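You operate a simulated robot arm through the tools that you are given. There is no shell and no other tool.

Carry out the task below with a simulated robot arm. There is one attempt and no reset: what you move stays moved.

Task
Reset the table: press up, suction off, dial to 0, turntable at A, drawer shut.
Fine: let the press up before you turn the turntable.

Only the result counts: the job must be done as asked and must still hold three seconds after the hand-in. Knocking over, shifting, dropping, spilling or breaking anything else fails it.

Robot
A 7-joint arm with a three-finger gripper, fixed in place. Base frame: the origin is on the floor under the middle of its stand, x ahead of it, y to its left, z up. Units: cm, rad, N and s.
It reaches about 134.2 cm from its shoulder. Its first joint turns from -2.897 to 2.897 rad. Payload 2.69 kg.
The tool frame sits at the grasp point between the pads (the TCP): z along the fingers, y along the line on which they close. The tips reach 3 cm beyond it. The gripper opens to 12.8 cm; its body begins 11.7 cm behind the TCP.
Orientation is told as [roll, pitch, yaw] about the base's x, y, z axes, in that order, counted from this pose: with the fingers straight down and closing along the base's y, the tool's x points along the base's -x, its y along +y and its z along -z.

Tools
- The arm moves only by the tool move_arm. Its argument "deltas" is a list of rows, each a list of 3 entries, a list of its own where there are three numbers: the shift along the tool's x, y, z in cm, then the turn, a rotation vector about the tool's x, y, z in rad, then the finger opening in cm, from 0 to 12.8. In form: [[[tx, ty, tz], [wx, wy, wz], gripper], ...]. A call has 1 to 20 rows; each row shifts and turns the commanded pose from where the row before left it, along the tool's axes as they then stand. Each row takes 0.2 s and may step no farther than 5 cm and 0.15 rad from the row before; otherwise, or with a gripper value out of range, the whole call is refused. A pose out of reach is approached as far as the arm can. The call stops where the force on the tool passes 80 N (or 10 N more than at its start, if that is more) or the arm is blocked; 0.2 s more then pass. The fingers move at their own pace (about 12.7 cm/s each) and stop on an object; they squeeze with about 23 N. The grip force told is the motor's: it shows also when the fingers shut on nothing. Time passes only in rows, and 0.2 s behind the last, so rows that do not move let the fingers close. It gives the time, the measured TCP pose, the force on the tool (base axes), the opening and the grip force at its end, in the units of the frame above (readings bear some noise), with the torque about the TCP (base axes, N m) and any sound that the robot's microphone picked up.
- Cameras (640 x 400 px; columns grow to the right, rows downward): "scene" is fixed at [21.9, 65.24, 160.06]; the picture's right is [-0.60, -0.80, 0.00], its down [-0.71, 0.54, -0.45] and it looks along [0.36, -0.27, -0.89] (base axes); focal length 227 px, centre (320, 200). "wrist" rides on the gripper at [5.8, 5.4, -13.1] in the tool frame; the picture's right is [-0.68, 0.74, 0.00], its down [-0.62, -0.57, -0.55] and it looks along [-0.40, -0.37, 0.84] (tool axes); focal length 234 px, centre (320, 200). There is no depth. A picture from a camera that has moved, and an enlarged one, comes with that camera's place and axes in the base frame and with its lens.
- grab_frame(camera): a new picture of that camera. The clock stands still meanwhile.
- slide_trunk(by): moves the trunk up (or, below 0, down) by that many cm; the arm rides with it, the base frame stays. It gives what a move gives, with no picture.
- close_up(camera, box): a new picture of the part [left, top, right, bottom] of that camera's present view, enlarged. The clock stands still meanwhile.
- sign_off(): hands the job in; it is judged then, once.

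Nothing tells you positions but the pictures and the camera data. Unless the task says otherwise, let go and move clear before handing in.

The tools are called after "Emit:" by a JSON object that holds its "name" and its "arguments". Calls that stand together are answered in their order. move_arm: Moves the arm, as the interface text tells. Its arguments: {"type":"object","properties":{"deltas":{"type":"array","items":{"type":"array"}}},"required":["deltas"]} The other tools are called the same way: slide_trunk (by) moves the trunk up or down; grab_frame (camera) takes a picture; close_up (camera, box) takes an enlarged picture of a part of a camera's view; sign_off () hands the job in.

At the start:

```text
clock: 0.0
position: [60.37, 35.0, 120.08]
ee_rot: [0.002, 0.0, 0.0]
force: [-0.1, 0.4, 0.1]
ft_torque: [0.02, 0.01, 0.01]
finger_gap: 12.79
grasp_force: 0.0
trunk travel left (down, up): [-15.0, 20.0]
```

scene: 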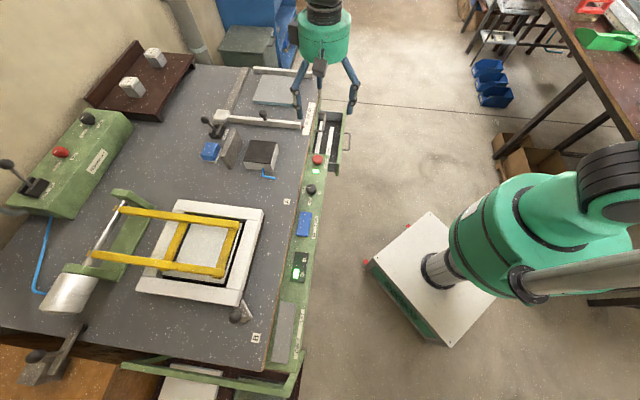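
wrist: 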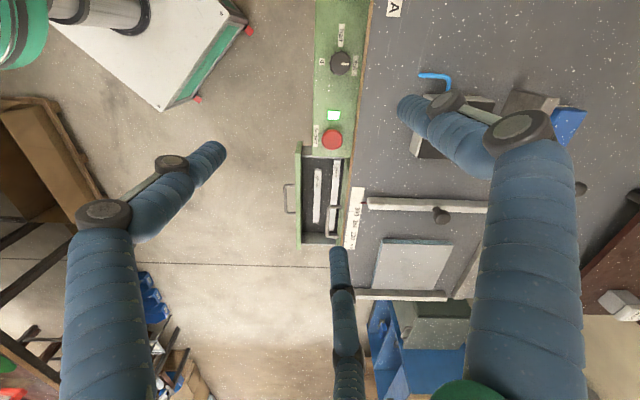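

I see a table with a green front rail carrying an open drawer, a red button, a dial, a blue rocker and a green switch. There is also a yellow press frame over a white square, and markers A and B. I'll look closer at each part before moving.

Emit:
{"name": "close_up", "arguments": {"camera": "scene", "box": [240, 100, 400, 200]}}

Emit:
{"name": "close_up", "arguments": {"camera": "scene", "box": [220, 180, 380, 280]}}

Emit:
{"name": "close_up", "arguments": {"camera": "scene", "box": [180, 260, 340, 360]}}

Emit:
{"name": "close_up", "arguments": {"camera": "scene", "box": [20, 170, 280, 330]}}

Emit:
{"name": "close_up", "arguments": {"camera": "scene", "box": [0, 90, 160, 240]}}

Emit:
{"name": "close_up", "arguments": {"camera": "scene", "box": [0, 300, 320, 400]}}

Emit:
{"name": "close_up", "arguments": {"camera": "wrist", "box": [280, 0, 440, 100]}}

Emit:
{"name": "close_up", "arguments": {"camera": "wrist", "box": [260, 80, 420, 260]}}

```text
4.00 times, centred on (320, 150) of scene
camera zoom: at [21.9, 65.24, 160.06], right [-0.6, -0.8, 0.0], down [-0.71, 0.54, -0.45], along [0.36, -0.27, -0.89], focal length 906 px, centre (320, 400)
```

zoom: 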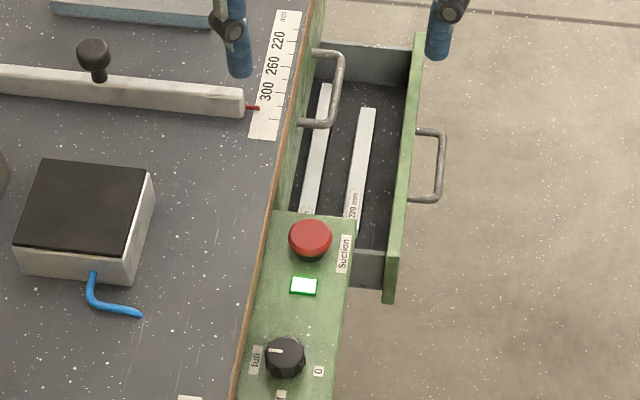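

```text
4.00 times, centred on (300, 230) of scene
camera zoom: at [21.9, 65.24, 160.06], right [-0.6, -0.8, 0.0], down [-0.71, 0.54, -0.45], along [0.36, -0.27, -0.89], focal length 906 px, centre (400, 80)
```

zoom: 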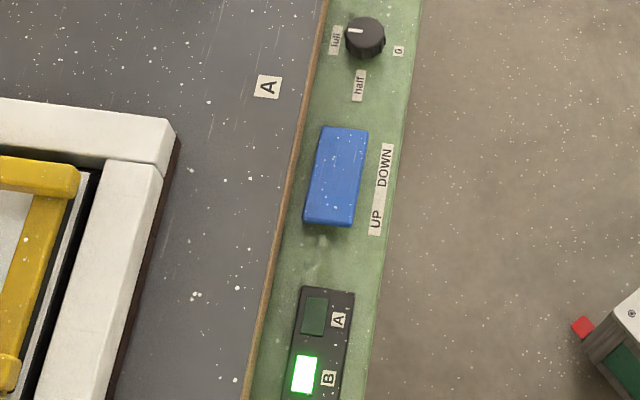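

```text
4.00 times, centred on (260, 310) of scene
camera zoom: at [21.9, 65.24, 160.06], right [-0.6, -0.8, 0.0], down [-0.71, 0.54, -0.45], along [0.36, -0.27, -0.89], focal length 906 px, centre (560, -240)
```

zoom: 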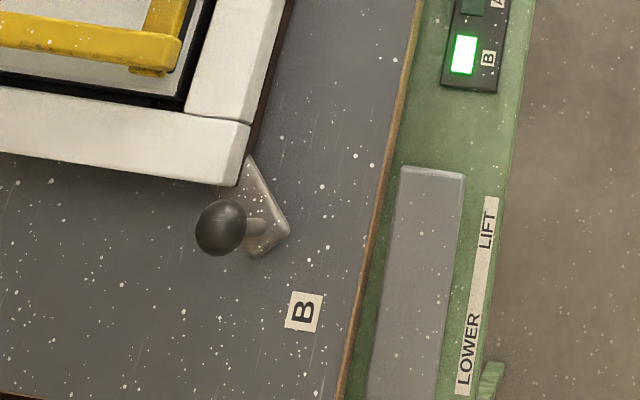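

```text
2.46 times, centred on (150, 250) of scene
camera zoom: at [21.9, 65.24, 160.06], right [-0.6, -0.8, 0.0], down [-0.71, 0.54, -0.45], along [0.36, -0.27, -0.89], focal length 558 px, centre (738, 77)
```

zoom: 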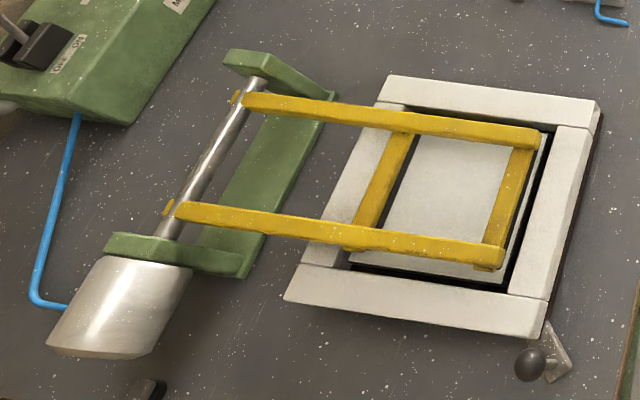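

```text
2.67 times, centred on (80, 165) of scene
camera zoom: at [21.9, 65.24, 160.06], right [-0.6, -0.8, 0.0], down [-0.71, 0.54, -0.45], along [0.36, -0.27, -0.89], focal length 604 px, centre (960, 293)
```

zoom: 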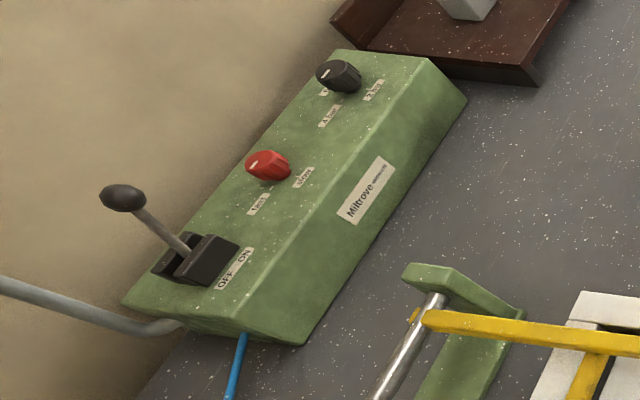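

```text
2.00 times, centred on (160, 350) of scene
camera zoom: at [21.9, 65.24, 160.06], right [-0.6, -0.8, 0.0], down [-0.71, 0.54, -0.45], along [0.36, -0.27, -0.89], focal length 453 px, centre (640, -100)
```

zoom: 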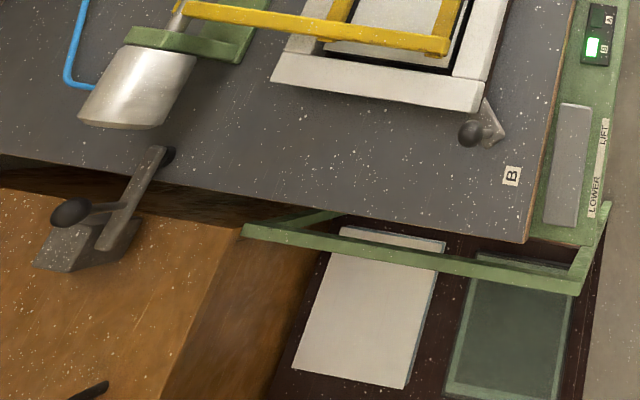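

```text
4.00 times, centred on (360, 50) of wrist
camera zoom: at [54.53, 40.38, 133.09], right [0.68, 0.74, 0.0], down [0.62, -0.57, 0.55], along [0.4, -0.37, -0.84], focal length 937 px, centre (160, 800)
```

zoom: 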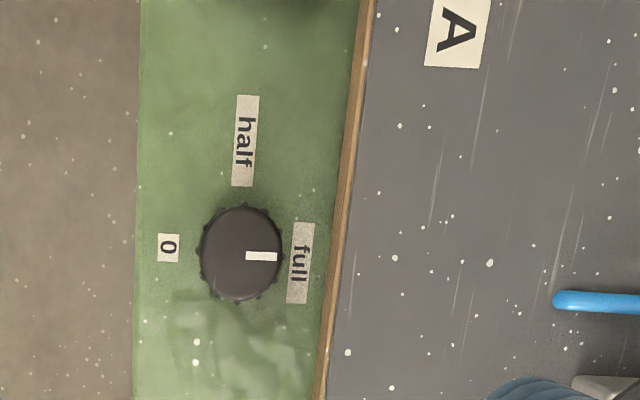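

```text
2.22 times, centred on (340, 170) of wrist
camera zoom: at [54.53, 40.38, 133.09], right [0.68, 0.74, 0.0], down [0.62, -0.57, 0.55], along [0.4, -0.37, -0.84], focal length 520 px, centre (276, 267)
```

zoom: 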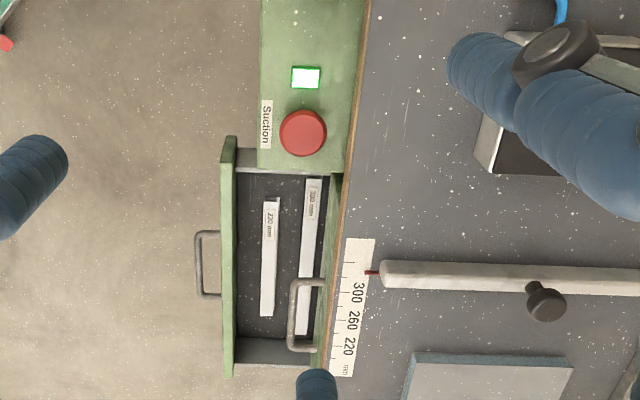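

The pictures put the red Suction button near (68.6, 31, 83), the dial near (58.7, 41.7, 83.4) and the rocker's UP end near (46.5, 54.6, 82.5). The turntable knob is at about (35, 84, 90), at mark B. I'll close the fingers and move above the rocker to see it better.

Emit:
{"name": "move_arm", "arguments": {"deltas": [[[1.7, 2.5, 2.0], [0, 0, 0], 6], [[1.7, 2.5, 2.0], [0, 0, 0], 0], [[1.7, 2.5, 2.0], [0, 0, 0], 0], [[1.7, 2.5, 2.0], [0, 0, 0], 0], [[1.7, 2.5, 2.0], [0, 0, 0], 0], [[1.7, 2.5, 2.0], [0, 0, 0], 0], [[1.7, 2.5, 2.0], [0, 0, 0], 0], [[1.7, 2.1, 1.0], [0, 0, 0], 0], [[0, 0, 0], [0, 0, 0], 0]]}}

Emit:
{"name": "grab_frame", "arguments": {"camera": "scene"}}

Emit:
{"name": "grab_frame", "arguments": {"camera": "wrist"}}

```text
clock: 2.0
position: [46.87, 54.7, 105.14]
ee_rot: [0.001, 0.001, 0.0]
force: [-0.7, 0.0, 0.4]
ft_torque: [-0.02, -0.04, -0.02]
finger_gap: 0.25
grasp_force: 23.0
trunk travel left (down, up): [-15.0, 20.0]
```

```text
taken
```

scene: 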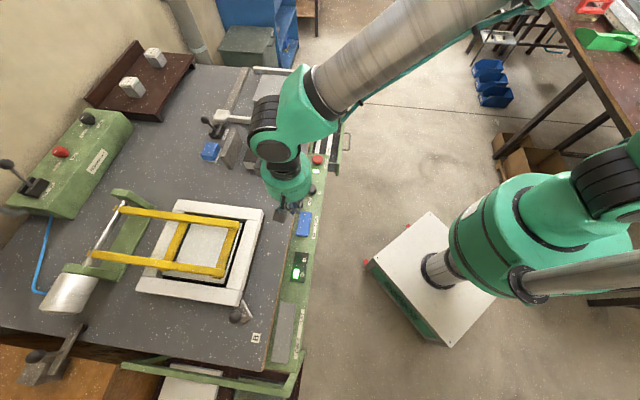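

```text
taken
camera wrist: at [40.96, 60.15, 118.18], right [0.68, 0.74, 0.0], down [0.62, -0.57, 0.55], along [0.4, -0.37, -0.84], focal length 234 px, centre (320, 200)
```

wrist: 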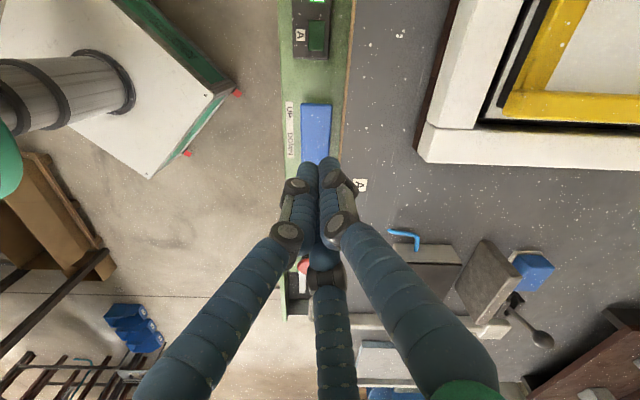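

Emit:
{"name": "close_up", "arguments": {"camera": "wrist", "box": [260, 0, 420, 200]}}

Emit:
{"name": "close_up", "arguments": {"camera": "scene", "box": [230, 160, 350, 280]}}

```text
2.00 times, centred on (340, 100) of wrist
camera zoom: at [40.96, 60.15, 118.18], right [0.68, 0.74, 0.0], down [0.62, -0.57, 0.55], along [0.4, -0.37, -0.84], focal length 468 px, centre (280, 400)
```

zoom: 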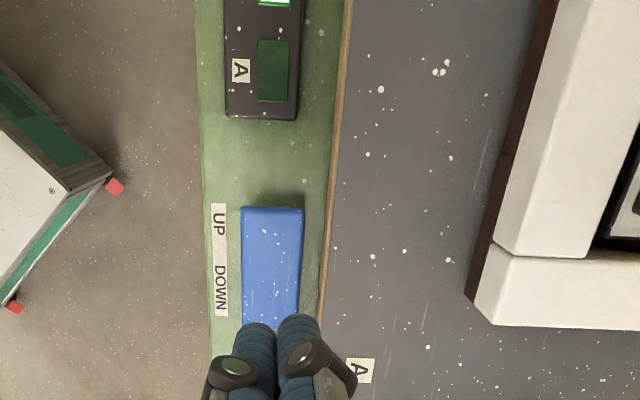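

```text
3.33 times, centred on (290, 220) of scene
camera zoom: at [21.9, 65.24, 160.06], right [-0.6, -0.8, 0.0], down [-0.71, 0.54, -0.45], along [0.36, -0.27, -0.89], focal length 755 px, centre (420, 133)
```

zoom: 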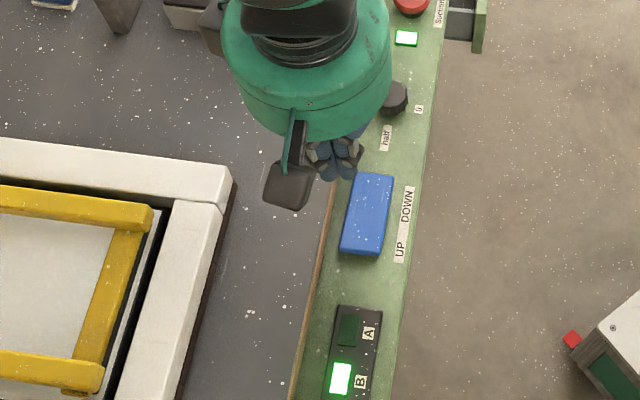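

The rocker's DOWN end is pressed and its UP end stands proud at about (45.4, 55.4, 84.1). I'll lower the closed fingers just above the UP end, a little in from its edge.

Emit:
{"name": "move_arm", "arguments": {"deltas": [[[0.3, -0.1, 3.3], [0, 0, 0], 0], [[0.3, -0.1, 3.3], [0, 0, 0], 0], [[0, 0, 3.3], [0, 0, 0], 0], [[0, 0, 3.3], [0, 0, 0], 0], [[0, 0, 2.4], [0, 0, 0], 0], [[0, 0, 0], [0, 0, 0], 0]]}}

Emit:
{"name": "close_up", "arguments": {"camera": "wrist", "box": [220, 60, 420, 260]}}

Emit:
{"name": "close_up", "arguments": {"camera": "scene", "box": [230, 160, 350, 280]}}

```text
clock: 3.4
position: [46.08, 54.32, 89.65]
ee_rot: [0.0, 0.0, 0.0]
force: [0.9, 0.1, -0.7]
ft_torque: [-0.04, -0.02, -0.01]
finger_gap: 0.22
grasp_force: 23.1
trunk travel left (down, up): [-15.0, 20.0]
```

```text
2.00 times, centred on (320, 160) of wrist
camera zoom: at [40.27, 59.84, 102.71], right [0.68, 0.74, 0.0], down [0.62, -0.57, 0.55], along [0.4, -0.37, -0.84], focal length 468 px, centre (320, 280)
```

zoom: 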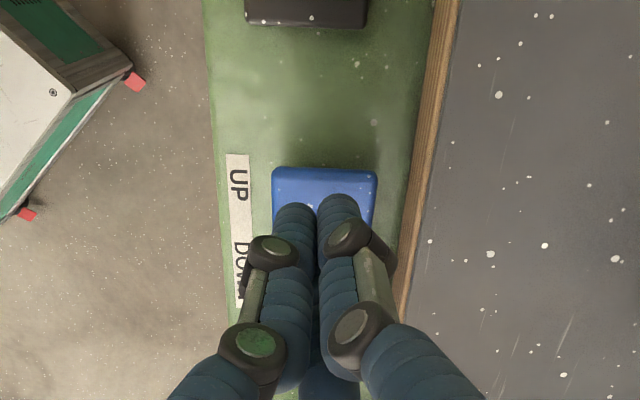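

```text
3.33 times, centred on (290, 220) of scene
camera zoom: at [21.9, 65.24, 160.06], right [-0.6, -0.8, 0.0], down [-0.71, 0.54, -0.45], along [0.36, -0.27, -0.89], focal length 755 px, centre (420, 133)
```

zoom: 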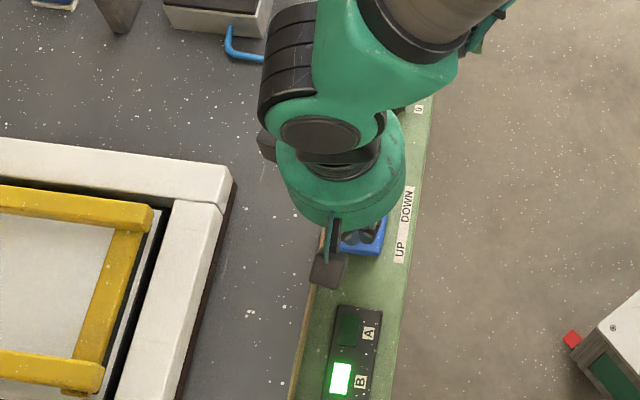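

The closed tips are over the UP end, about 3 cm above it. I'll press down in small steps.

Emit:
{"name": "move_arm", "arguments": {"deltas": [[[0, 0, 1.0], [0, 0, 0], 0], [[0, 0, 0.8], [0, 0, 0], 0], [[0, 0, 0.5], [0, 0, 0], 0], [[0, 0, 0.5], [0, 0, 0], 0], [[0, 0, 0.4], [0, 0, 0], 0], [[0, 0, 0.4], [0, 0, 0], 0], [[0, 0, 0], [0, 0, 0], 0]]}}

Emit:
{"name": "close_up", "arguments": {"camera": "wrist", "box": [220, 60, 420, 260]}}

Emit:
{"name": "grab_frame", "arguments": {"camera": "scene"}}

```text
clock: 5.0
position: [46.09, 54.39, 85.79]
ee_rot: [-0.001, 0.0, 0.001]
force: [0.2, 0.2, 0.3]
ft_torque: [0.0, 0.0, -0.02]
finger_gap: 0.23
grasp_force: 31.7
trunk travel left (down, up): [-15.0, 20.0]
```

```text
2.00 times, centred on (320, 160) of wrist
camera zoom: at [40.27, 59.78, 98.93], right [0.68, 0.74, 0.0], down [0.62, -0.57, 0.55], along [0.4, -0.37, -0.84], focal length 468 px, centre (320, 280)
```

zoom: 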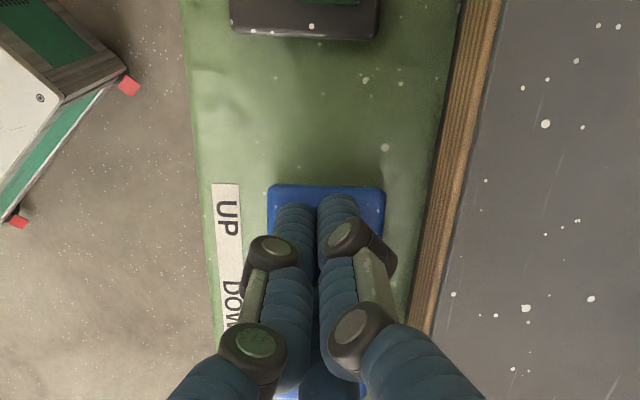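

```text
taken
```

scene: 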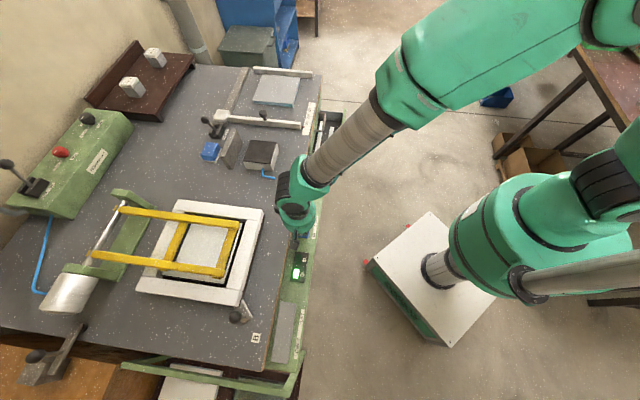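

No clear force yet, and the press hasn't moved. I'll keep pressing down in small steps and watch the force.

Emit:
{"name": "move_arm", "arguments": {"deltas": [[[0, 0, 0.4], [0, 0, 0], 0], [[0, 0, 0.4], [0, 0, 0], 0], [[0, 0, 0], [0, 0, 0], 0]]}}

Emit:
{"name": "grab_frame", "arguments": {"camera": "scene"}}

Emit:
{"name": "close_up", "arguments": {"camera": "wrist", "box": [220, 60, 420, 260]}}

```text
clock: 5.8
position: [46.18, 54.51, 85.69]
ee_rot: [0.005, -0.005, 0.002]
force: [-13.8, -6.6, 56.1]
ft_torque: [-0.76, -0.42, -0.18]
finger_gap: 0.22
grasp_force: 30.9
trunk travel left (down, up): [-15.0, 20.0]
```

```text
taken
```

scene: 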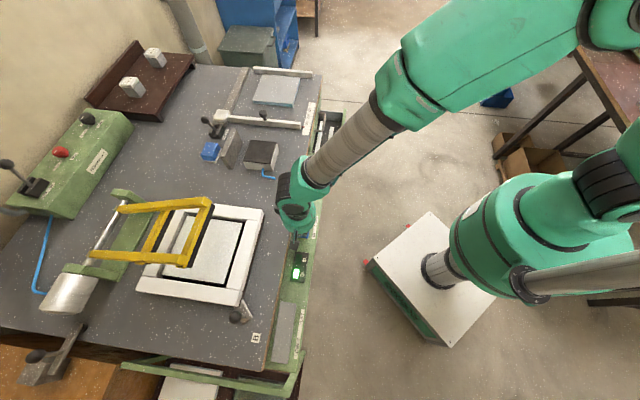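

```text
2.00 times, centred on (320, 160) of wrist
camera zoom: at [40.28, 59.81, 98.59], right [0.68, 0.74, 0.01], down [0.61, -0.57, 0.55], along [0.41, -0.37, -0.84], focal length 468 px, centre (320, 280)
```

zoom: 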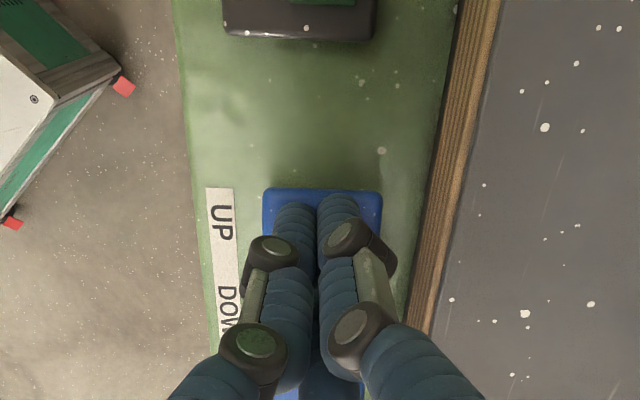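

The press frame is rising, so the rocker works. I'll back off and check that it keeps going up by itself.

Emit:
{"name": "move_arm", "arguments": {"deltas": [[[0, 0, -1.0], [0, 0, 0], 0], [[0, 0, -2.0], [0, 0, 0], 0], [[0, 0, -4.0], [0, 0, 0], 0], [[0, 0, -4.0], [0, 0, 0], 0], [[0, 0, 0], [0, 0, 0], 0], [[0, 0, 0], [0, 0, 0], 0]]}}

Emit:
{"name": "grab_frame", "arguments": {"camera": "scene"}}

Emit:
{"name": "close_up", "arguments": {"camera": "wrist", "box": [220, 0, 420, 200]}}

```text
clock: 7.2
position: [46.11, 54.6, 95.92]
ee_rot: [0.001, 0.0, 0.0]
force: [-0.2, 0.5, 0.2]
ft_torque: [-0.03, 0.05, 0.0]
finger_gap: 0.19
grasp_force: 30.8
trunk travel left (down, up): [-15.0, 20.0]
```

```text
taken
```

scene: 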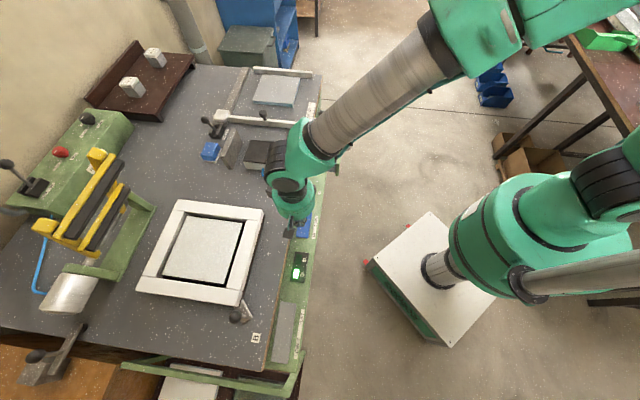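

```text
2.00 times, centred on (320, 100) of wrist
camera zoom: at [40.3, 59.94, 109.06], right [0.68, 0.74, 0.0], down [0.62, -0.57, 0.55], along [0.4, -0.37, -0.84], focal length 468 px, centre (320, 400)
```

zoom: 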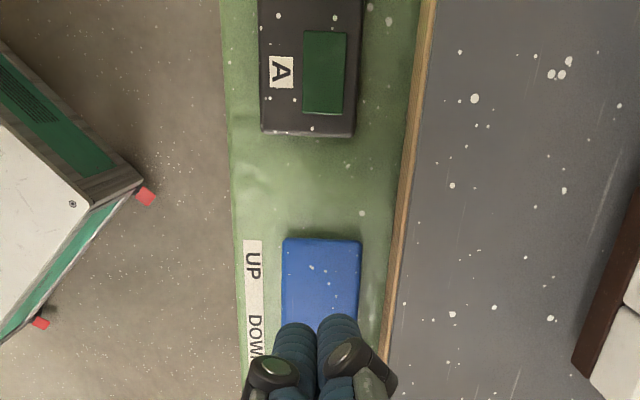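

The press frame has swung up and stays up with the rocker released. Next I'll look at the turntable handle near B.

Emit:
{"name": "move_arm", "arguments": {"deltas": [[[1.25, 3.43, -2.2], [0, 0, 0], 0], [[1.25, 3.43, -2.2], [0, 0, 0], 0], [[1.25, 3.43, -2.2], [0, 0, 0], 0], [[1.25, 3.43, -2.2], [0, 0, 0], 0], [[1.25, 3.43, -2.2], [0, 0, 0], 0], [[1.25, 3.43, -2.2], [0, 0, 0], 0], [[1.25, 3.43, -2.0], [0, 0, 0], 0], [[1.25, 3.43, -2], [0, 0, 0], 0], [[0, 0, 0], [0, 0, 0], 0]]}}

Emit:
{"name": "grab_frame", "arguments": {"camera": "scene"}}

Emit:
{"name": "grab_frame", "arguments": {"camera": "wrist"}}

Emit:
{"name": "close_up", "arguments": {"camera": "scene", "box": [0, 130, 160, 300]}}

```text
clock: 9.2
position: [36.18, 81.91, 113.02]
ee_rot: [0.001, 0.002, 0.001]
force: [0.4, 0.9, -1.1]
ft_torque: [-0.02, -0.06, -0.01]
finger_gap: 0.2
grasp_force: 31.3
trunk travel left (down, up): [-15.0, 20.0]
```

```text
taken
```

scene: 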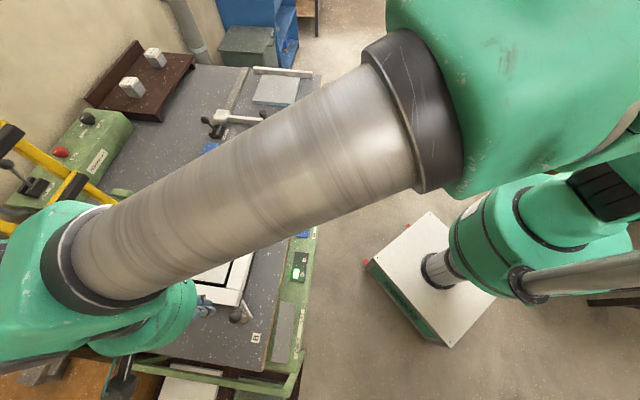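

```text
taken
camera wrist: at [30.27, 87.33, 126.13], right [0.68, 0.74, 0.0], down [0.62, -0.57, 0.55], along [0.4, -0.37, -0.84], focal length 234 px, centre (320, 200)
```

wrist: 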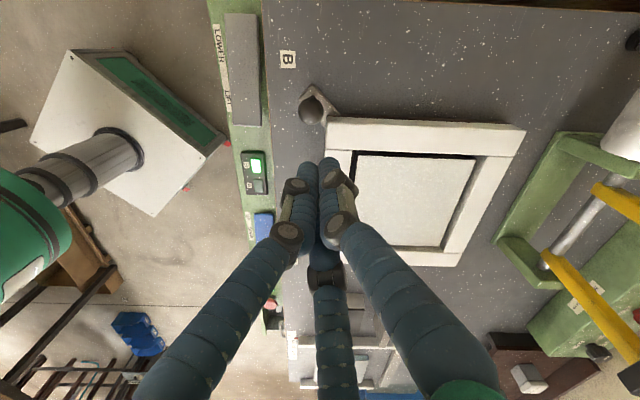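

```text
2.35 times, centred on (80, 215) of scene
camera zoom: at [21.9, 65.24, 160.06], right [-0.6, -0.8, 0.0], down [-0.71, 0.54, -0.45], along [0.36, -0.27, -0.89], focal length 533 px, centre (885, 165)
```

zoom: 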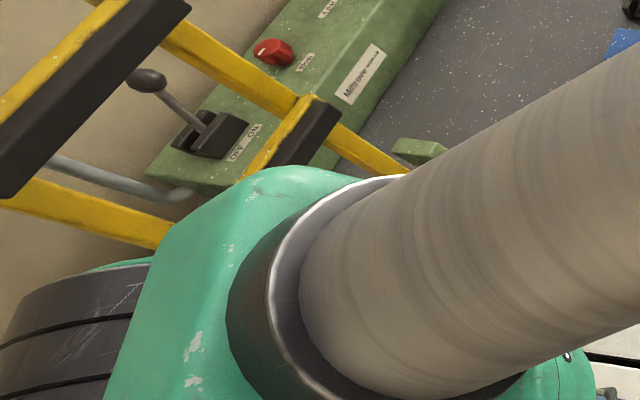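

Emit:
{"name": "close_up", "arguments": {"camera": "wrist", "box": [250, 30, 410, 150]}}

Emit:
{"name": "close_up", "arguments": {"camera": "scene", "box": [180, 270, 280, 350]}}

Emit:
{"name": "close_up", "arguments": {"camera": "wrist", "box": [300, 90, 560, 290]}}

```text
3.33 times, centred on (330, 90) of wrist
camera zoom: at [30.27, 87.33, 126.13], right [0.68, 0.74, 0.0], down [0.62, -0.57, 0.55], along [0.4, -0.37, -0.84], focal length 781 px, centre (287, 567)
```

zoom: 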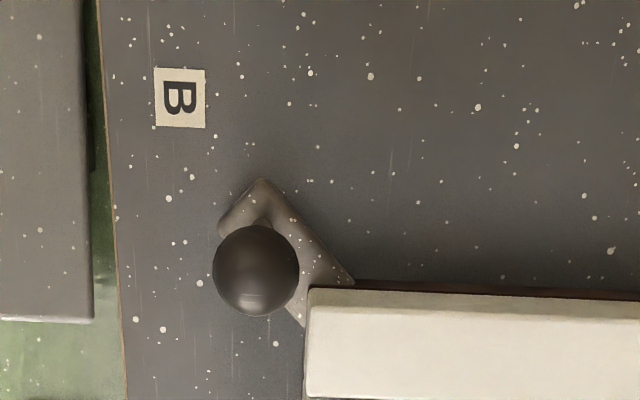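

```text
5.00 times, centred on (230, 310) of scene
camera zoom: at [21.9, 65.24, 160.06], right [-0.6, -0.8, 0.0], down [-0.71, 0.54, -0.45], along [0.36, -0.27, -0.89], focal length 1133 px, centre (770, -350)
```

zoom: 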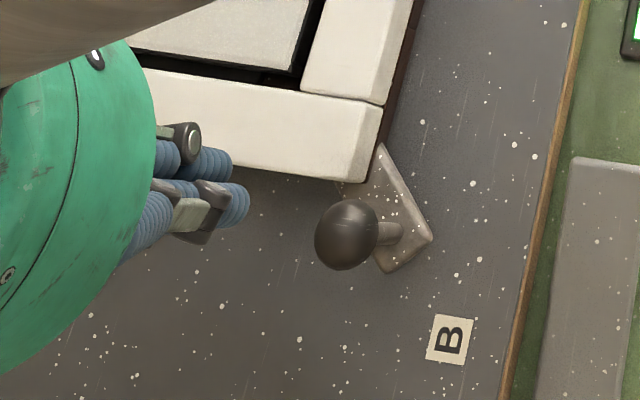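

```text
2.00 times, centred on (430, 190) of wrist
camera zoom: at [30.27, 87.33, 126.13], right [0.68, 0.74, 0.0], down [0.62, -0.57, 0.55], along [0.4, -0.37, -0.84], focal length 468 px, centre (100, 220)
```

zoom: 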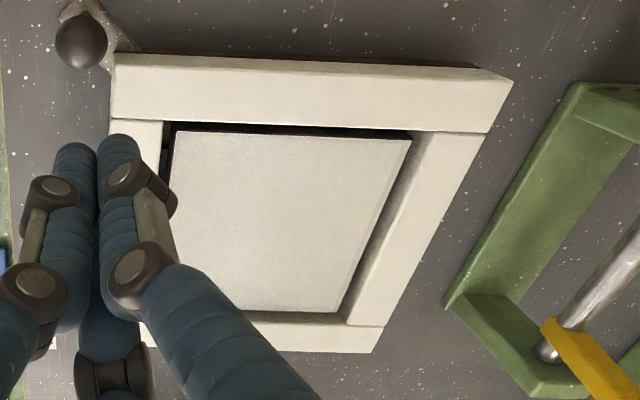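

The ball knob on its post is at about (34.0, 82.3), ball centre z≈97.3. The turntable centre is near (58.7, 83), so it must turn 90° to bring the knob to about (59.4, 58.3) at A. I'll open the fingers and line up above the ball.

Emit:
{"name": "move_arm", "arguments": {"deltas": [[[1.1, 0.2, 1.0], [0, 0, 0], 4], [[1.1, 0.2, 2.0], [0, 0, 0], 8], [[0, 0, 2.0], [0, 0, 0], 8], [[0, 0, 0], [0, 0, 0], 8], [[0, 0, 0], [0, 0, 0], 8]]}}

Emit:
{"name": "grab_frame", "arguments": {"camera": "wrist"}}

Emit:
{"name": "close_up", "arguments": {"camera": "scene", "box": [180, 270, 280, 350]}}

```text
clock: 10.4
position: [34.17, 82.44, 108.22]
ee_rot: [0.0, 0.0, 0.0]
force: [-0.7, 0.5, -0.9]
ft_torque: [-0.02, 0.01, -0.01]
finger_gap: 8.01
grasp_force: 0.0
trunk travel left (down, up): [-15.0, 20.0]
```

```text
taken
camera wrist: at [28.23, 87.79, 121.32], right [0.68, 0.74, 0.0], down [0.62, -0.57, 0.55], along [0.4, -0.37, -0.84], focal length 234 px, centre (320, 200)
```

wrist: 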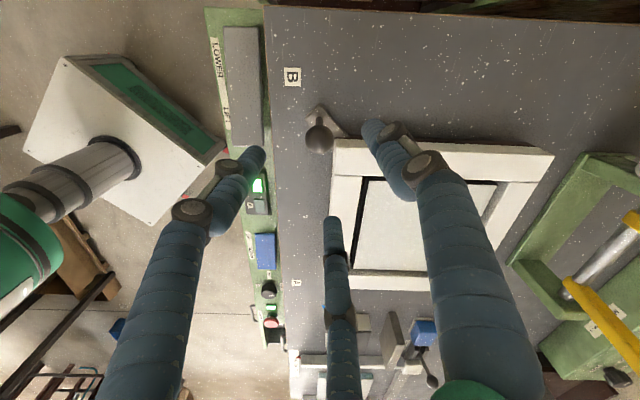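

```text
5.00 times, centred on (230, 310) of scene
camera zoom: at [21.9, 65.24, 160.06], right [-0.6, -0.8, 0.0], down [-0.71, 0.54, -0.45], along [0.36, -0.27, -0.89], focal length 1133 px, centre (770, -350)
```

zoom: 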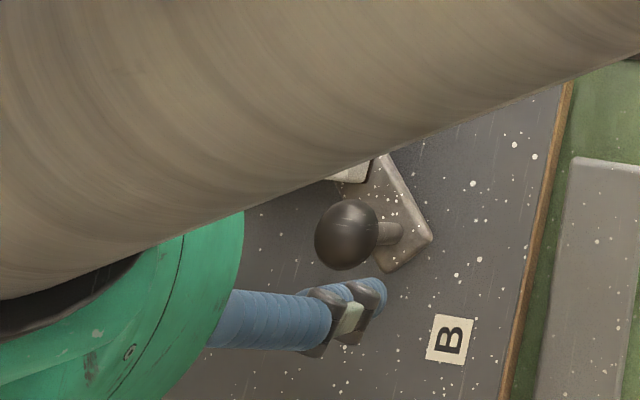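

The ball sits where I computed, right under the open hand. I'll go down around it and close.

Emit:
{"name": "move_arm", "arguments": {"deltas": [[[0, 0, 3.5], [0, 0, 0], 8], [[0.1, -0.1, 3.5], [0, 0, 0], 8], [[0.1, 0, 2.5], [0, 0, 0], 8], [[0, 0, 1.7], [0, 0, 0], 8], [[0, 0, 0], [0, 0, 0], 8]]}}

Emit:
{"name": "grab_frame", "arguments": {"camera": "wrist"}}

```text
clock: 11.6
position: [33.75, 82.13, 97.22]
ee_rot: [0.001, 0.0, -0.001]
force: [0.4, 0.7, 0.2]
ft_torque: [-0.02, 0.02, 0.01]
finger_gap: 8.01
grasp_force: 0.1
trunk travel left (down, up): [-15.0, 20.0]
```

```text
taken
camera wrist: at [27.94, 87.52, 110.18], right [0.68, 0.74, 0.0], down [0.62, -0.57, 0.55], along [0.4, -0.37, -0.84], focal length 234 px, centre (320, 200)
```

wrist: 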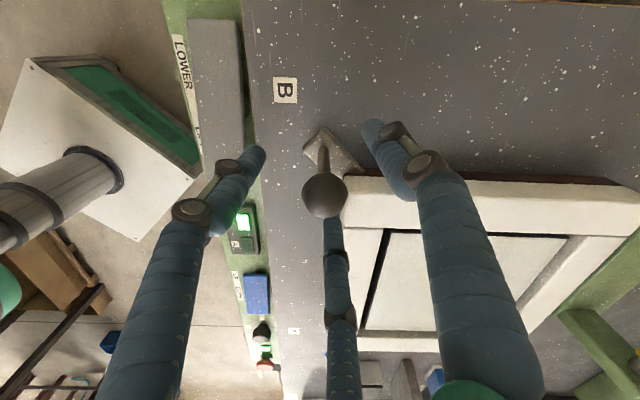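

The ball is centred between the fingers at pad height. I'll close on it.

Emit:
{"name": "move_arm", "arguments": {"deltas": [[[0, 0, 0], [0, 0, 0], 4], [[0, 0, 0], [0, 0, 0], 2], [[0, 0, 0], [0, 0, 0], 2], [[0, 0, 0], [0, 0, 0], 2]]}}

Emit:
{"name": "grab_frame", "arguments": {"camera": "wrist"}}

```text
clock: 12.6
position: [33.95, 81.99, 97.22]
ee_rot: [-0.001, 0.001, 0.0]
force: [22.3, -12.2, 0.0]
ft_torque: [-0.1, -0.07, -0.01]
finger_gap: 3.7
grasp_force: 12.4
trunk travel left (down, up): [-15.0, 20.0]
```

```text
taken
camera wrist: at [28.09, 87.42, 110.19], right [0.68, 0.74, 0.0], down [0.62, -0.57, 0.55], along [0.4, -0.37, -0.84], focal length 234 px, centre (320, 200)
```

wrist: 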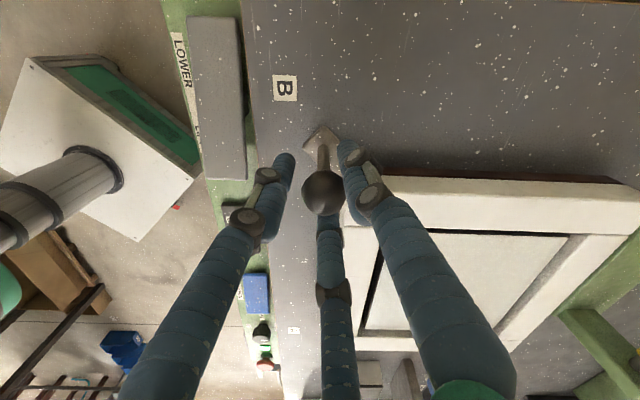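

The fingers have the ball slightly off-centre, which shows as a side force. I'll shift a little to centre on it.

Emit:
{"name": "move_arm", "arguments": {"deltas": [[[-0.3, -0.15, 0], [0, 0, 0], 2], [[0, 0, 0], [0, 0, 0], 2], [[0, 0, 0], [0, 0, 0], 2]]}}

```text
clock: 13.4
position: [34.1, 81.91, 97.13]
ee_rot: [-0.001, 0.001, 0.001]
force: [17.4, -9.0, 1.7]
ft_torque: [-0.06, -0.13, -0.03]
finger_gap: 3.32
grasp_force: 9.9
trunk travel left (down, up): [-15.0, 20.0]
```

Emit:
{"name": "move_arm", "arguments": {"deltas": [[[-0.3, -0.2, 0], [0, 0, 0], 2], [[0, 0, 0], [0, 0, 0], 2], [[0, 0, 0], [0, 0, 0], 2]]}}

Emit:
{"name": "close_up", "arguments": {"camera": "wrist", "box": [240, 100, 400, 260]}}

```text
clock: 14.2
position: [34.37, 81.88, 97.17]
ee_rot: [0.001, 0.001, 0.0]
force: [8.4, 2.7, -0.2]
ft_torque: [0.48, -0.06, 0.23]
finger_gap: 2.98
grasp_force: 45.2
trunk travel left (down, up): [-15.0, 20.0]
```

```text
2.50 times, centred on (320, 180) of wrist
camera zoom: at [28.53, 87.17, 110.15], right [0.68, 0.74, 0.0], down [0.62, -0.57, 0.55], along [0.4, -0.37, -0.84], focal length 585 px, centre (320, 250)
```

zoom: 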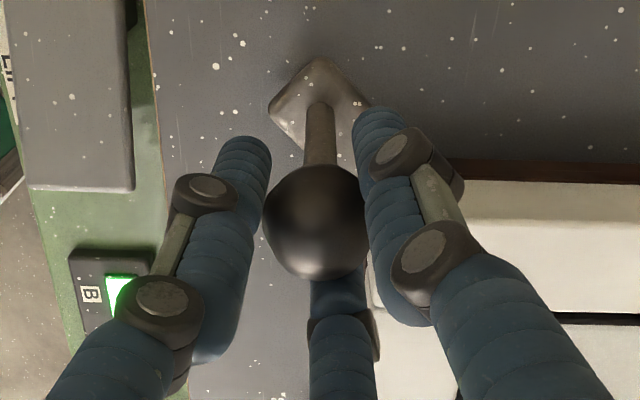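

The ball is gripped, gap about 3 cm. I'll start along the arc toward A and check the force after the first 15°.

Emit:
{"name": "move_arm", "arguments": {"deltas": [[[-0.19, -1.56, 0], [0, 0, 0], 2], [[-0.19, -1.56, 0], [0, 0, 0], 2], [[-0.38, -1.56, 0], [0, 0, 0], 2], [[-0.38, -1.56, 0], [0, 0, 0], 2], [[0, 0, 0], [0, 0, 0], 2]]}}

Emit:
{"name": "grab_frame", "arguments": {"camera": "wrist"}}

```text
clock: 15.4
position: [35.53, 75.39, 96.97]
ee_rot: [-0.003, 0.0, 0.0]
force: [-29.7, -10.0, 2.4]
ft_torque: [-0.12, 0.48, 0.01]
finger_gap: 3.01
grasp_force: 45.0
trunk travel left (down, up): [-15.0, 20.0]
```

```text
taken
camera wrist: at [29.55, 80.72, 110.08], right [0.68, 0.74, 0.0], down [0.62, -0.56, 0.55], along [0.4, -0.37, -0.84], focal length 234 px, centre (320, 200)
```

wrist: 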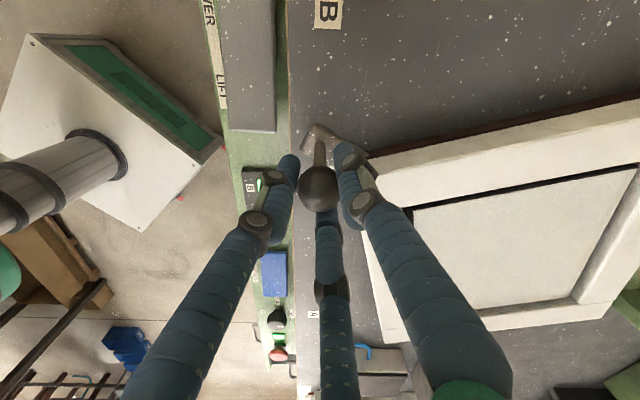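

The turntable turns with the knob. The side force says my arc is slightly too tight, so I'll refit the centre to (58.6, 82.5) with radius 24.6 and go on.

Emit:
{"name": "move_arm", "arguments": {"deltas": [[[-0.1, -1.45, 0], [0, 0, 0], 2], [[-0.45, -1.45, 0], [0, 0, 0], 2], [[-0.76, -1.44, 0], [0, 0, 0], 2], [[-0.76, -1.44, 0], [0, 0, 0], 2], [[0, 0, 0], [0, 0, 0], 2]]}}

Emit:
{"name": "grab_frame", "arguments": {"camera": "wrist"}}

```text
clock: 16.6
position: [37.85, 69.8, 97.07]
ee_rot: [0.002, -0.002, 0.002]
force: [15.6, 8.0, 0.3]
ft_torque: [0.46, -0.29, -0.09]
finger_gap: 2.98
grasp_force: 45.3
trunk travel left (down, up): [-15.0, 20.0]
```

```text
taken
camera wrist: at [31.93, 75.18, 110.09], right [0.68, 0.74, 0.0], down [0.61, -0.57, 0.55], along [0.4, -0.37, -0.84], focal length 234 px, centre (320, 200)
```

wrist: 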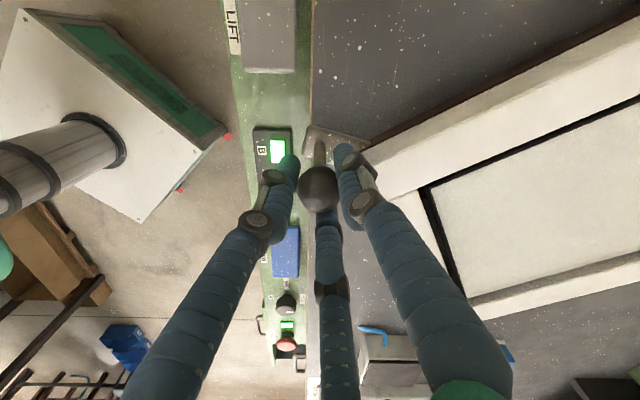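

Emit:
{"name": "move_arm", "arguments": {"deltas": [[[-1.01, -1.23, 0], [0, 0, 0], 2], [[-1.01, -1.23, 0], [0, 0, 0], 2], [[-1.09, -1.17, 0], [0, 0, 0], 2], [[-1.09, -1.17, 0], [0, 0, 0], 2], [[0, 0, 0], [0, 0, 0], 2]]}}

Emit:
{"name": "grab_frame", "arguments": {"camera": "wrist"}}

```text
clock: 17.8
position: [41.8, 64.84, 96.95]
ee_rot: [-0.001, 0.002, -0.001]
force: [-1.1, -5.1, -1.7]
ft_torque: [0.05, 0.08, -0.34]
finger_gap: 2.98
grasp_force: 45.0
trunk travel left (down, up): [-15.0, 20.0]
```

```text
taken
camera wrist: at [35.98, 70.26, 109.99], right [0.68, 0.74, 0.0], down [0.62, -0.56, 0.55], along [0.4, -0.37, -0.84], focal length 234 px, centre (320, 200)
```

wrist: 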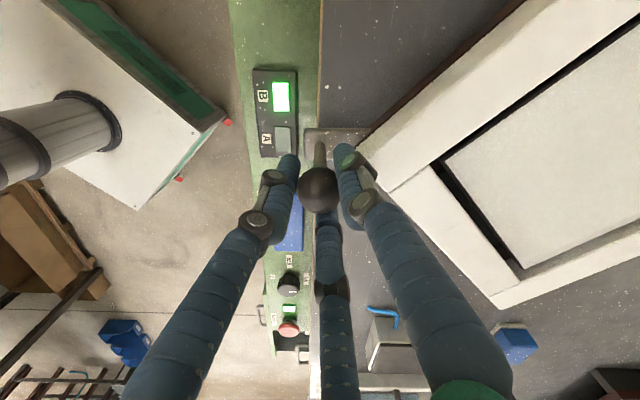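

Force is nearly nil, so the arc fits now. Continuing toward A.

Emit:
{"name": "move_arm", "arguments": {"deltas": [[[-1.23, -1.04, 0], [0, 0, 0], 2], [[-1.23, -1.04, 0], [0, 0, 0], 2], [[-1.37, -0.86, 0], [0, 0, 0], 2], [[-1.37, -0.86, 0], [0, 0, 0], 2], [[0, 0, 0], [0, 0, 0], 2]]}}

Emit:
{"name": "grab_frame", "arguments": {"camera": "wrist"}}

```text
clock: 19.0
position: [46.95, 61.06, 97.02]
ee_rot: [0.001, 0.001, 0.0]
force: [-3.9, -10.6, -7.8]
ft_torque: [0.13, -0.06, -0.15]
finger_gap: 2.98
grasp_force: 45.1
trunk travel left (down, up): [-15.0, 20.0]
```

```text
taken
camera wrist: at [41.23, 66.52, 109.99], right [0.68, 0.74, 0.0], down [0.62, -0.57, 0.55], along [0.4, -0.37, -0.84], focal length 234 px, centre (320, 200)
```

wrist: 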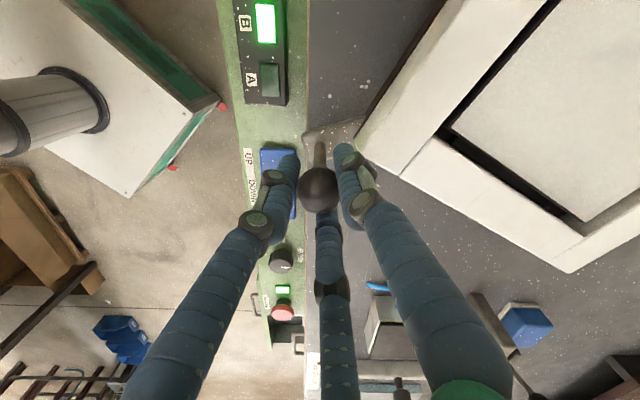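

Emit:
{"name": "move_arm", "arguments": {"deltas": [[[-1.41, -0.77, 0], [0, 0, 0], 2], [[-1.41, -0.77, 0], [0, 0, 0], 2], [[-1.56, -0.48, 0], [0, 0, 0], 2], [[-1.56, -0.48, 0], [0, 0, 0], 2], [[0, 0, 0], [0, 0, 0], 2]]}}

Emit:
{"name": "grab_frame", "arguments": {"camera": "wrist"}}

Emit:
{"name": "grab_frame", "arguments": {"camera": "scene"}}

```text
clock: 20.2
position: [53.0, 59.03, 97.02]
ee_rot: [0.002, -0.001, 0.001]
force: [6.0, 19.4, -10.3]
ft_torque: [0.44, -0.1, -0.03]
finger_gap: 3.02
grasp_force: 45.2
trunk travel left (down, up): [-15.0, 20.0]
```

```text
taken
camera wrist: at [47.21, 64.28, 110.16], right [0.68, 0.74, 0.0], down [0.61, -0.57, 0.55], along [0.41, -0.37, -0.84], focal length 234 px, centre (320, 200)
```

wrist: 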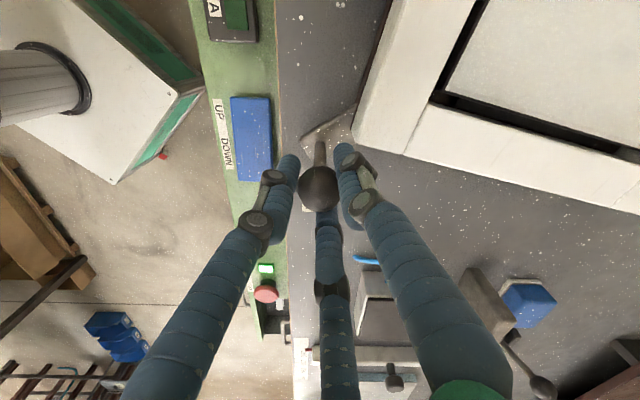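

```text
taken
```

scene: 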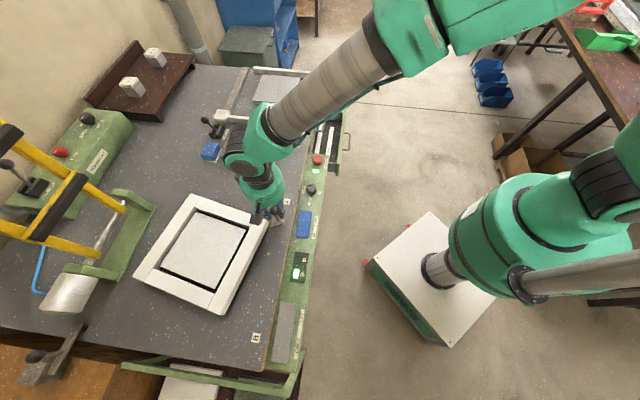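

A small outward pull has built up. I'll ease inward and take the next step.

Emit:
{"name": "move_arm", "arguments": {"deltas": [[[-1.5, 0.1, 0], [0, 0, 0], 2], [[-1.5, 0.0, 0], [0, 0, 0], 2], [[0, 0, 0], [0, 0, 0], 2]]}}

Emit:
{"name": "grab_frame", "arguments": {"camera": "wrist"}}

Emit:
{"name": "close_up", "arguments": {"camera": "scene", "box": [120, 170, 340, 330]}}

```text
clock: 21.0
position: [55.99, 58.54, 97.03]
ee_rot: [-0.001, 0.003, 0.001]
force: [0.6, -29.8, 5.4]
ft_torque: [-0.78, 0.04, -0.06]
finger_gap: 2.98
grasp_force: 44.9
trunk travel left (down, up): [-15.0, 20.0]
```

```text
taken
camera wrist: at [50.23, 63.93, 110.14], right [0.68, 0.74, 0.0], down [0.62, -0.56, 0.55], along [0.4, -0.37, -0.84], focal length 234 px, centre (320, 200)
```

wrist: 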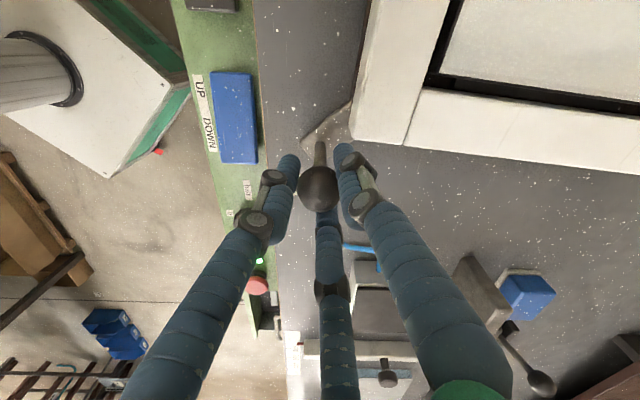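

```text
2.50 times, centred on (230, 250) of scene
camera zoom: at [21.9, 65.24, 160.06], right [-0.6, -0.8, 0.0], down [-0.71, 0.54, -0.45], along [0.36, -0.27, -0.89], focal length 567 px, centre (545, 75)
```

zoom: 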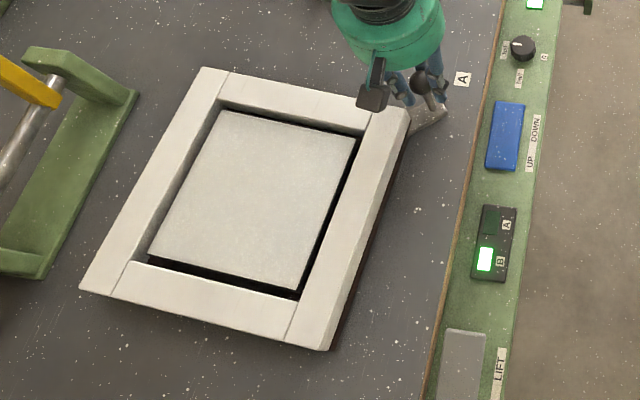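

Emit:
{"name": "move_arm", "arguments": {"deltas": [[[-1.0, -0.4, 0], [0, 0, 0], 2], [[-1.1, -0.1, 0], [0, 0, 0], 2], [[-1.0, 0.0, 0], [0, 0, 0], 2], [[0, 0, 0], [0, 0, 0], 2]]}}

Emit:
{"name": "grab_frame", "arguments": {"camera": "wrist"}}

Emit:
{"name": "close_up", "arguments": {"camera": "scene", "box": [120, 170, 340, 330]}}

```text
clock: 22.0
position: [58.6, 58.11, 96.9]
ee_rot: [-0.002, 0.002, -0.001]
force: [-61.1, 1.3, 2.4]
ft_torque: [0.02, 0.15, -0.06]
finger_gap: 3.59
grasp_force: 45.7
trunk travel left (down, up): [-15.0, 20.0]
```

```text
taken
camera wrist: at [52.79, 63.5, 109.95], right [0.68, 0.74, 0.0], down [0.62, -0.56, 0.55], along [0.4, -0.37, -0.84], focal length 234 px, centre (320, 200)
```

wrist: 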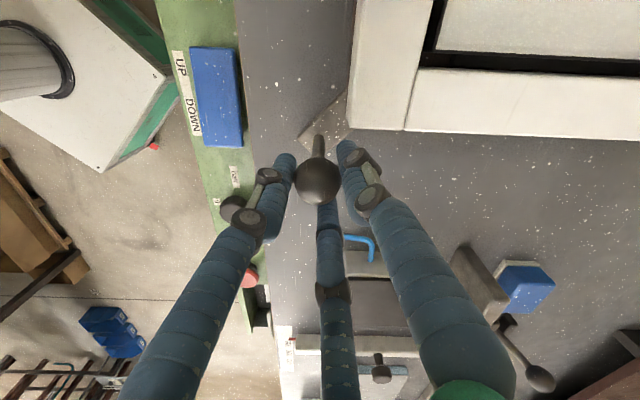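

```text
2.50 times, centred on (230, 250) of scene
camera zoom: at [21.9, 65.24, 160.06], right [-0.6, -0.8, 0.0], down [-0.71, 0.54, -0.45], along [0.36, -0.27, -0.89], focal length 567 px, centre (545, 75)
```

zoom: 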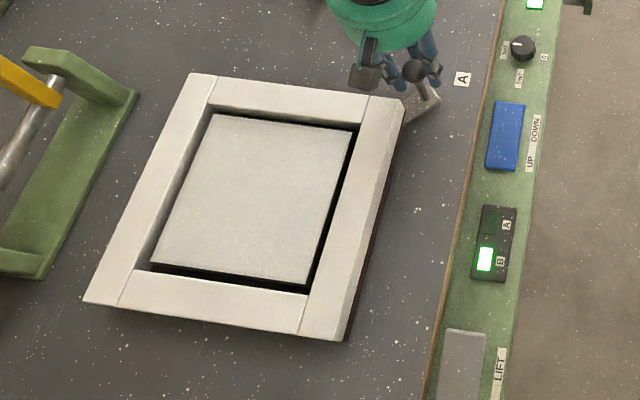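

There was a firm 61 N stop just at A, and the frame now sits square as it did at the start. I'll ease back, let go of the ball and rise to look at it.

Emit:
{"name": "move_arm", "arguments": {"deltas": [[[0.5, 0, 0], [0, 0, 0], 2], [[0.2, 0, 0], [0, 0, 0], 2], [[0, 0, 0], [0, 0, 0], 2]]}}

Emit:
{"name": "grab_frame", "arguments": {"camera": "wrist"}}

Emit:
{"name": "close_up", "arguments": {"camera": "scene", "box": [120, 170, 340, 330]}}

```text
clock: 22.8
position: [58.39, 57.93, 96.95]
ee_rot: [-0.002, 0.002, 0.0]
force: [1.0, -44.8, -6.7]
ft_torque: [-0.41, -0.57, 0.59]
finger_gap: 3.62
grasp_force: 45.4
trunk travel left (down, up): [-15.0, 20.0]
```

```text
taken
camera wrist: at [52.58, 63.33, 110.07], right [0.68, 0.74, 0.0], down [0.62, -0.57, 0.55], along [0.4, -0.37, -0.84], focal length 234 px, centre (320, 200)
```

wrist: 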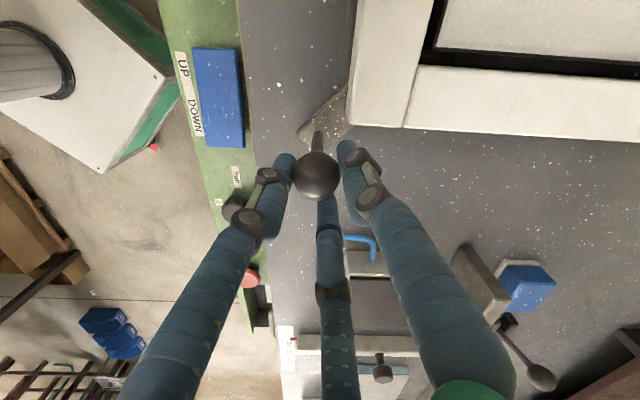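

```text
2.50 times, centred on (230, 250) of scene
camera zoom: at [21.9, 65.24, 160.06], right [-0.6, -0.8, 0.0], down [-0.71, 0.54, -0.45], along [0.36, -0.27, -0.89], focal length 567 px, centre (545, 75)
```

zoom: 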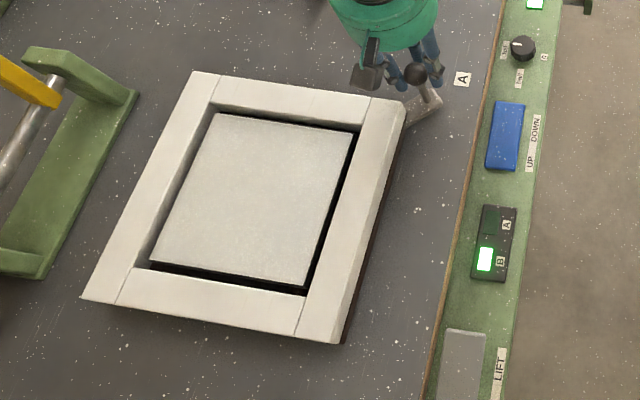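

The ball is slipping out between two fingers. I'll open, rise clear and look at how far the turntable is from A.

Emit:
{"name": "move_arm", "arguments": {"deltas": [[[0, 0, 0], [0, 0, 0], 5], [[0, 0, 0], [0, 0, 0], 8], [[0, 0, 0], [0, 0, 0], 8], [[0, 0, -4], [0, 0, 0], 8], [[0, 0, -4], [0, 0, 0], 8], [[0, 0, -4], [0, 0, 0], 8], [[0, 0, 0], [0, 0, 0], 8]]}}

Emit:
{"name": "grab_frame", "arguments": {"camera": "wrist"}}

Emit:
{"name": "close_up", "arguments": {"camera": "scene", "box": [120, 170, 340, 330]}}

```text
clock: 24.4
position: [58.38, 58.25, 109.19]
ee_rot: [0.001, -0.002, 0.001]
force: [0.1, 0.1, 0.2]
ft_torque: [0.01, -0.03, 0.0]
finger_gap: 7.98
grasp_force: 0.1
trunk travel left (down, up): [-15.0, 20.0]
```

```text
taken
camera wrist: at [52.49, 63.63, 122.31], right [0.68, 0.74, 0.0], down [0.62, -0.57, 0.55], along [0.4, -0.37, -0.84], focal length 234 px, centre (320, 200)
```

wrist: 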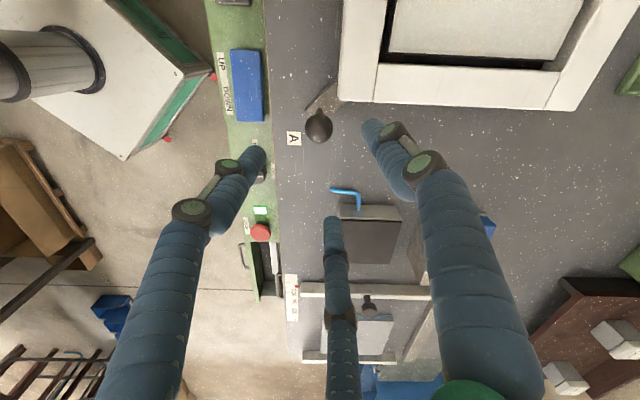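

```text
2.50 times, centred on (230, 250) of scene
camera zoom: at [21.9, 65.24, 160.06], right [-0.6, -0.8, 0.0], down [-0.71, 0.54, -0.45], along [0.36, -0.27, -0.89], focal length 567 px, centre (545, 75)
```

zoom: 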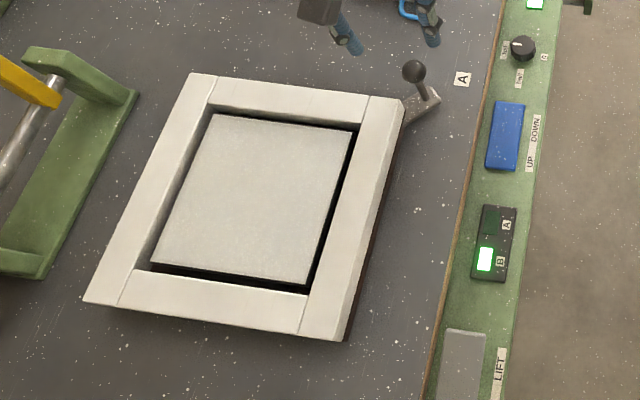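

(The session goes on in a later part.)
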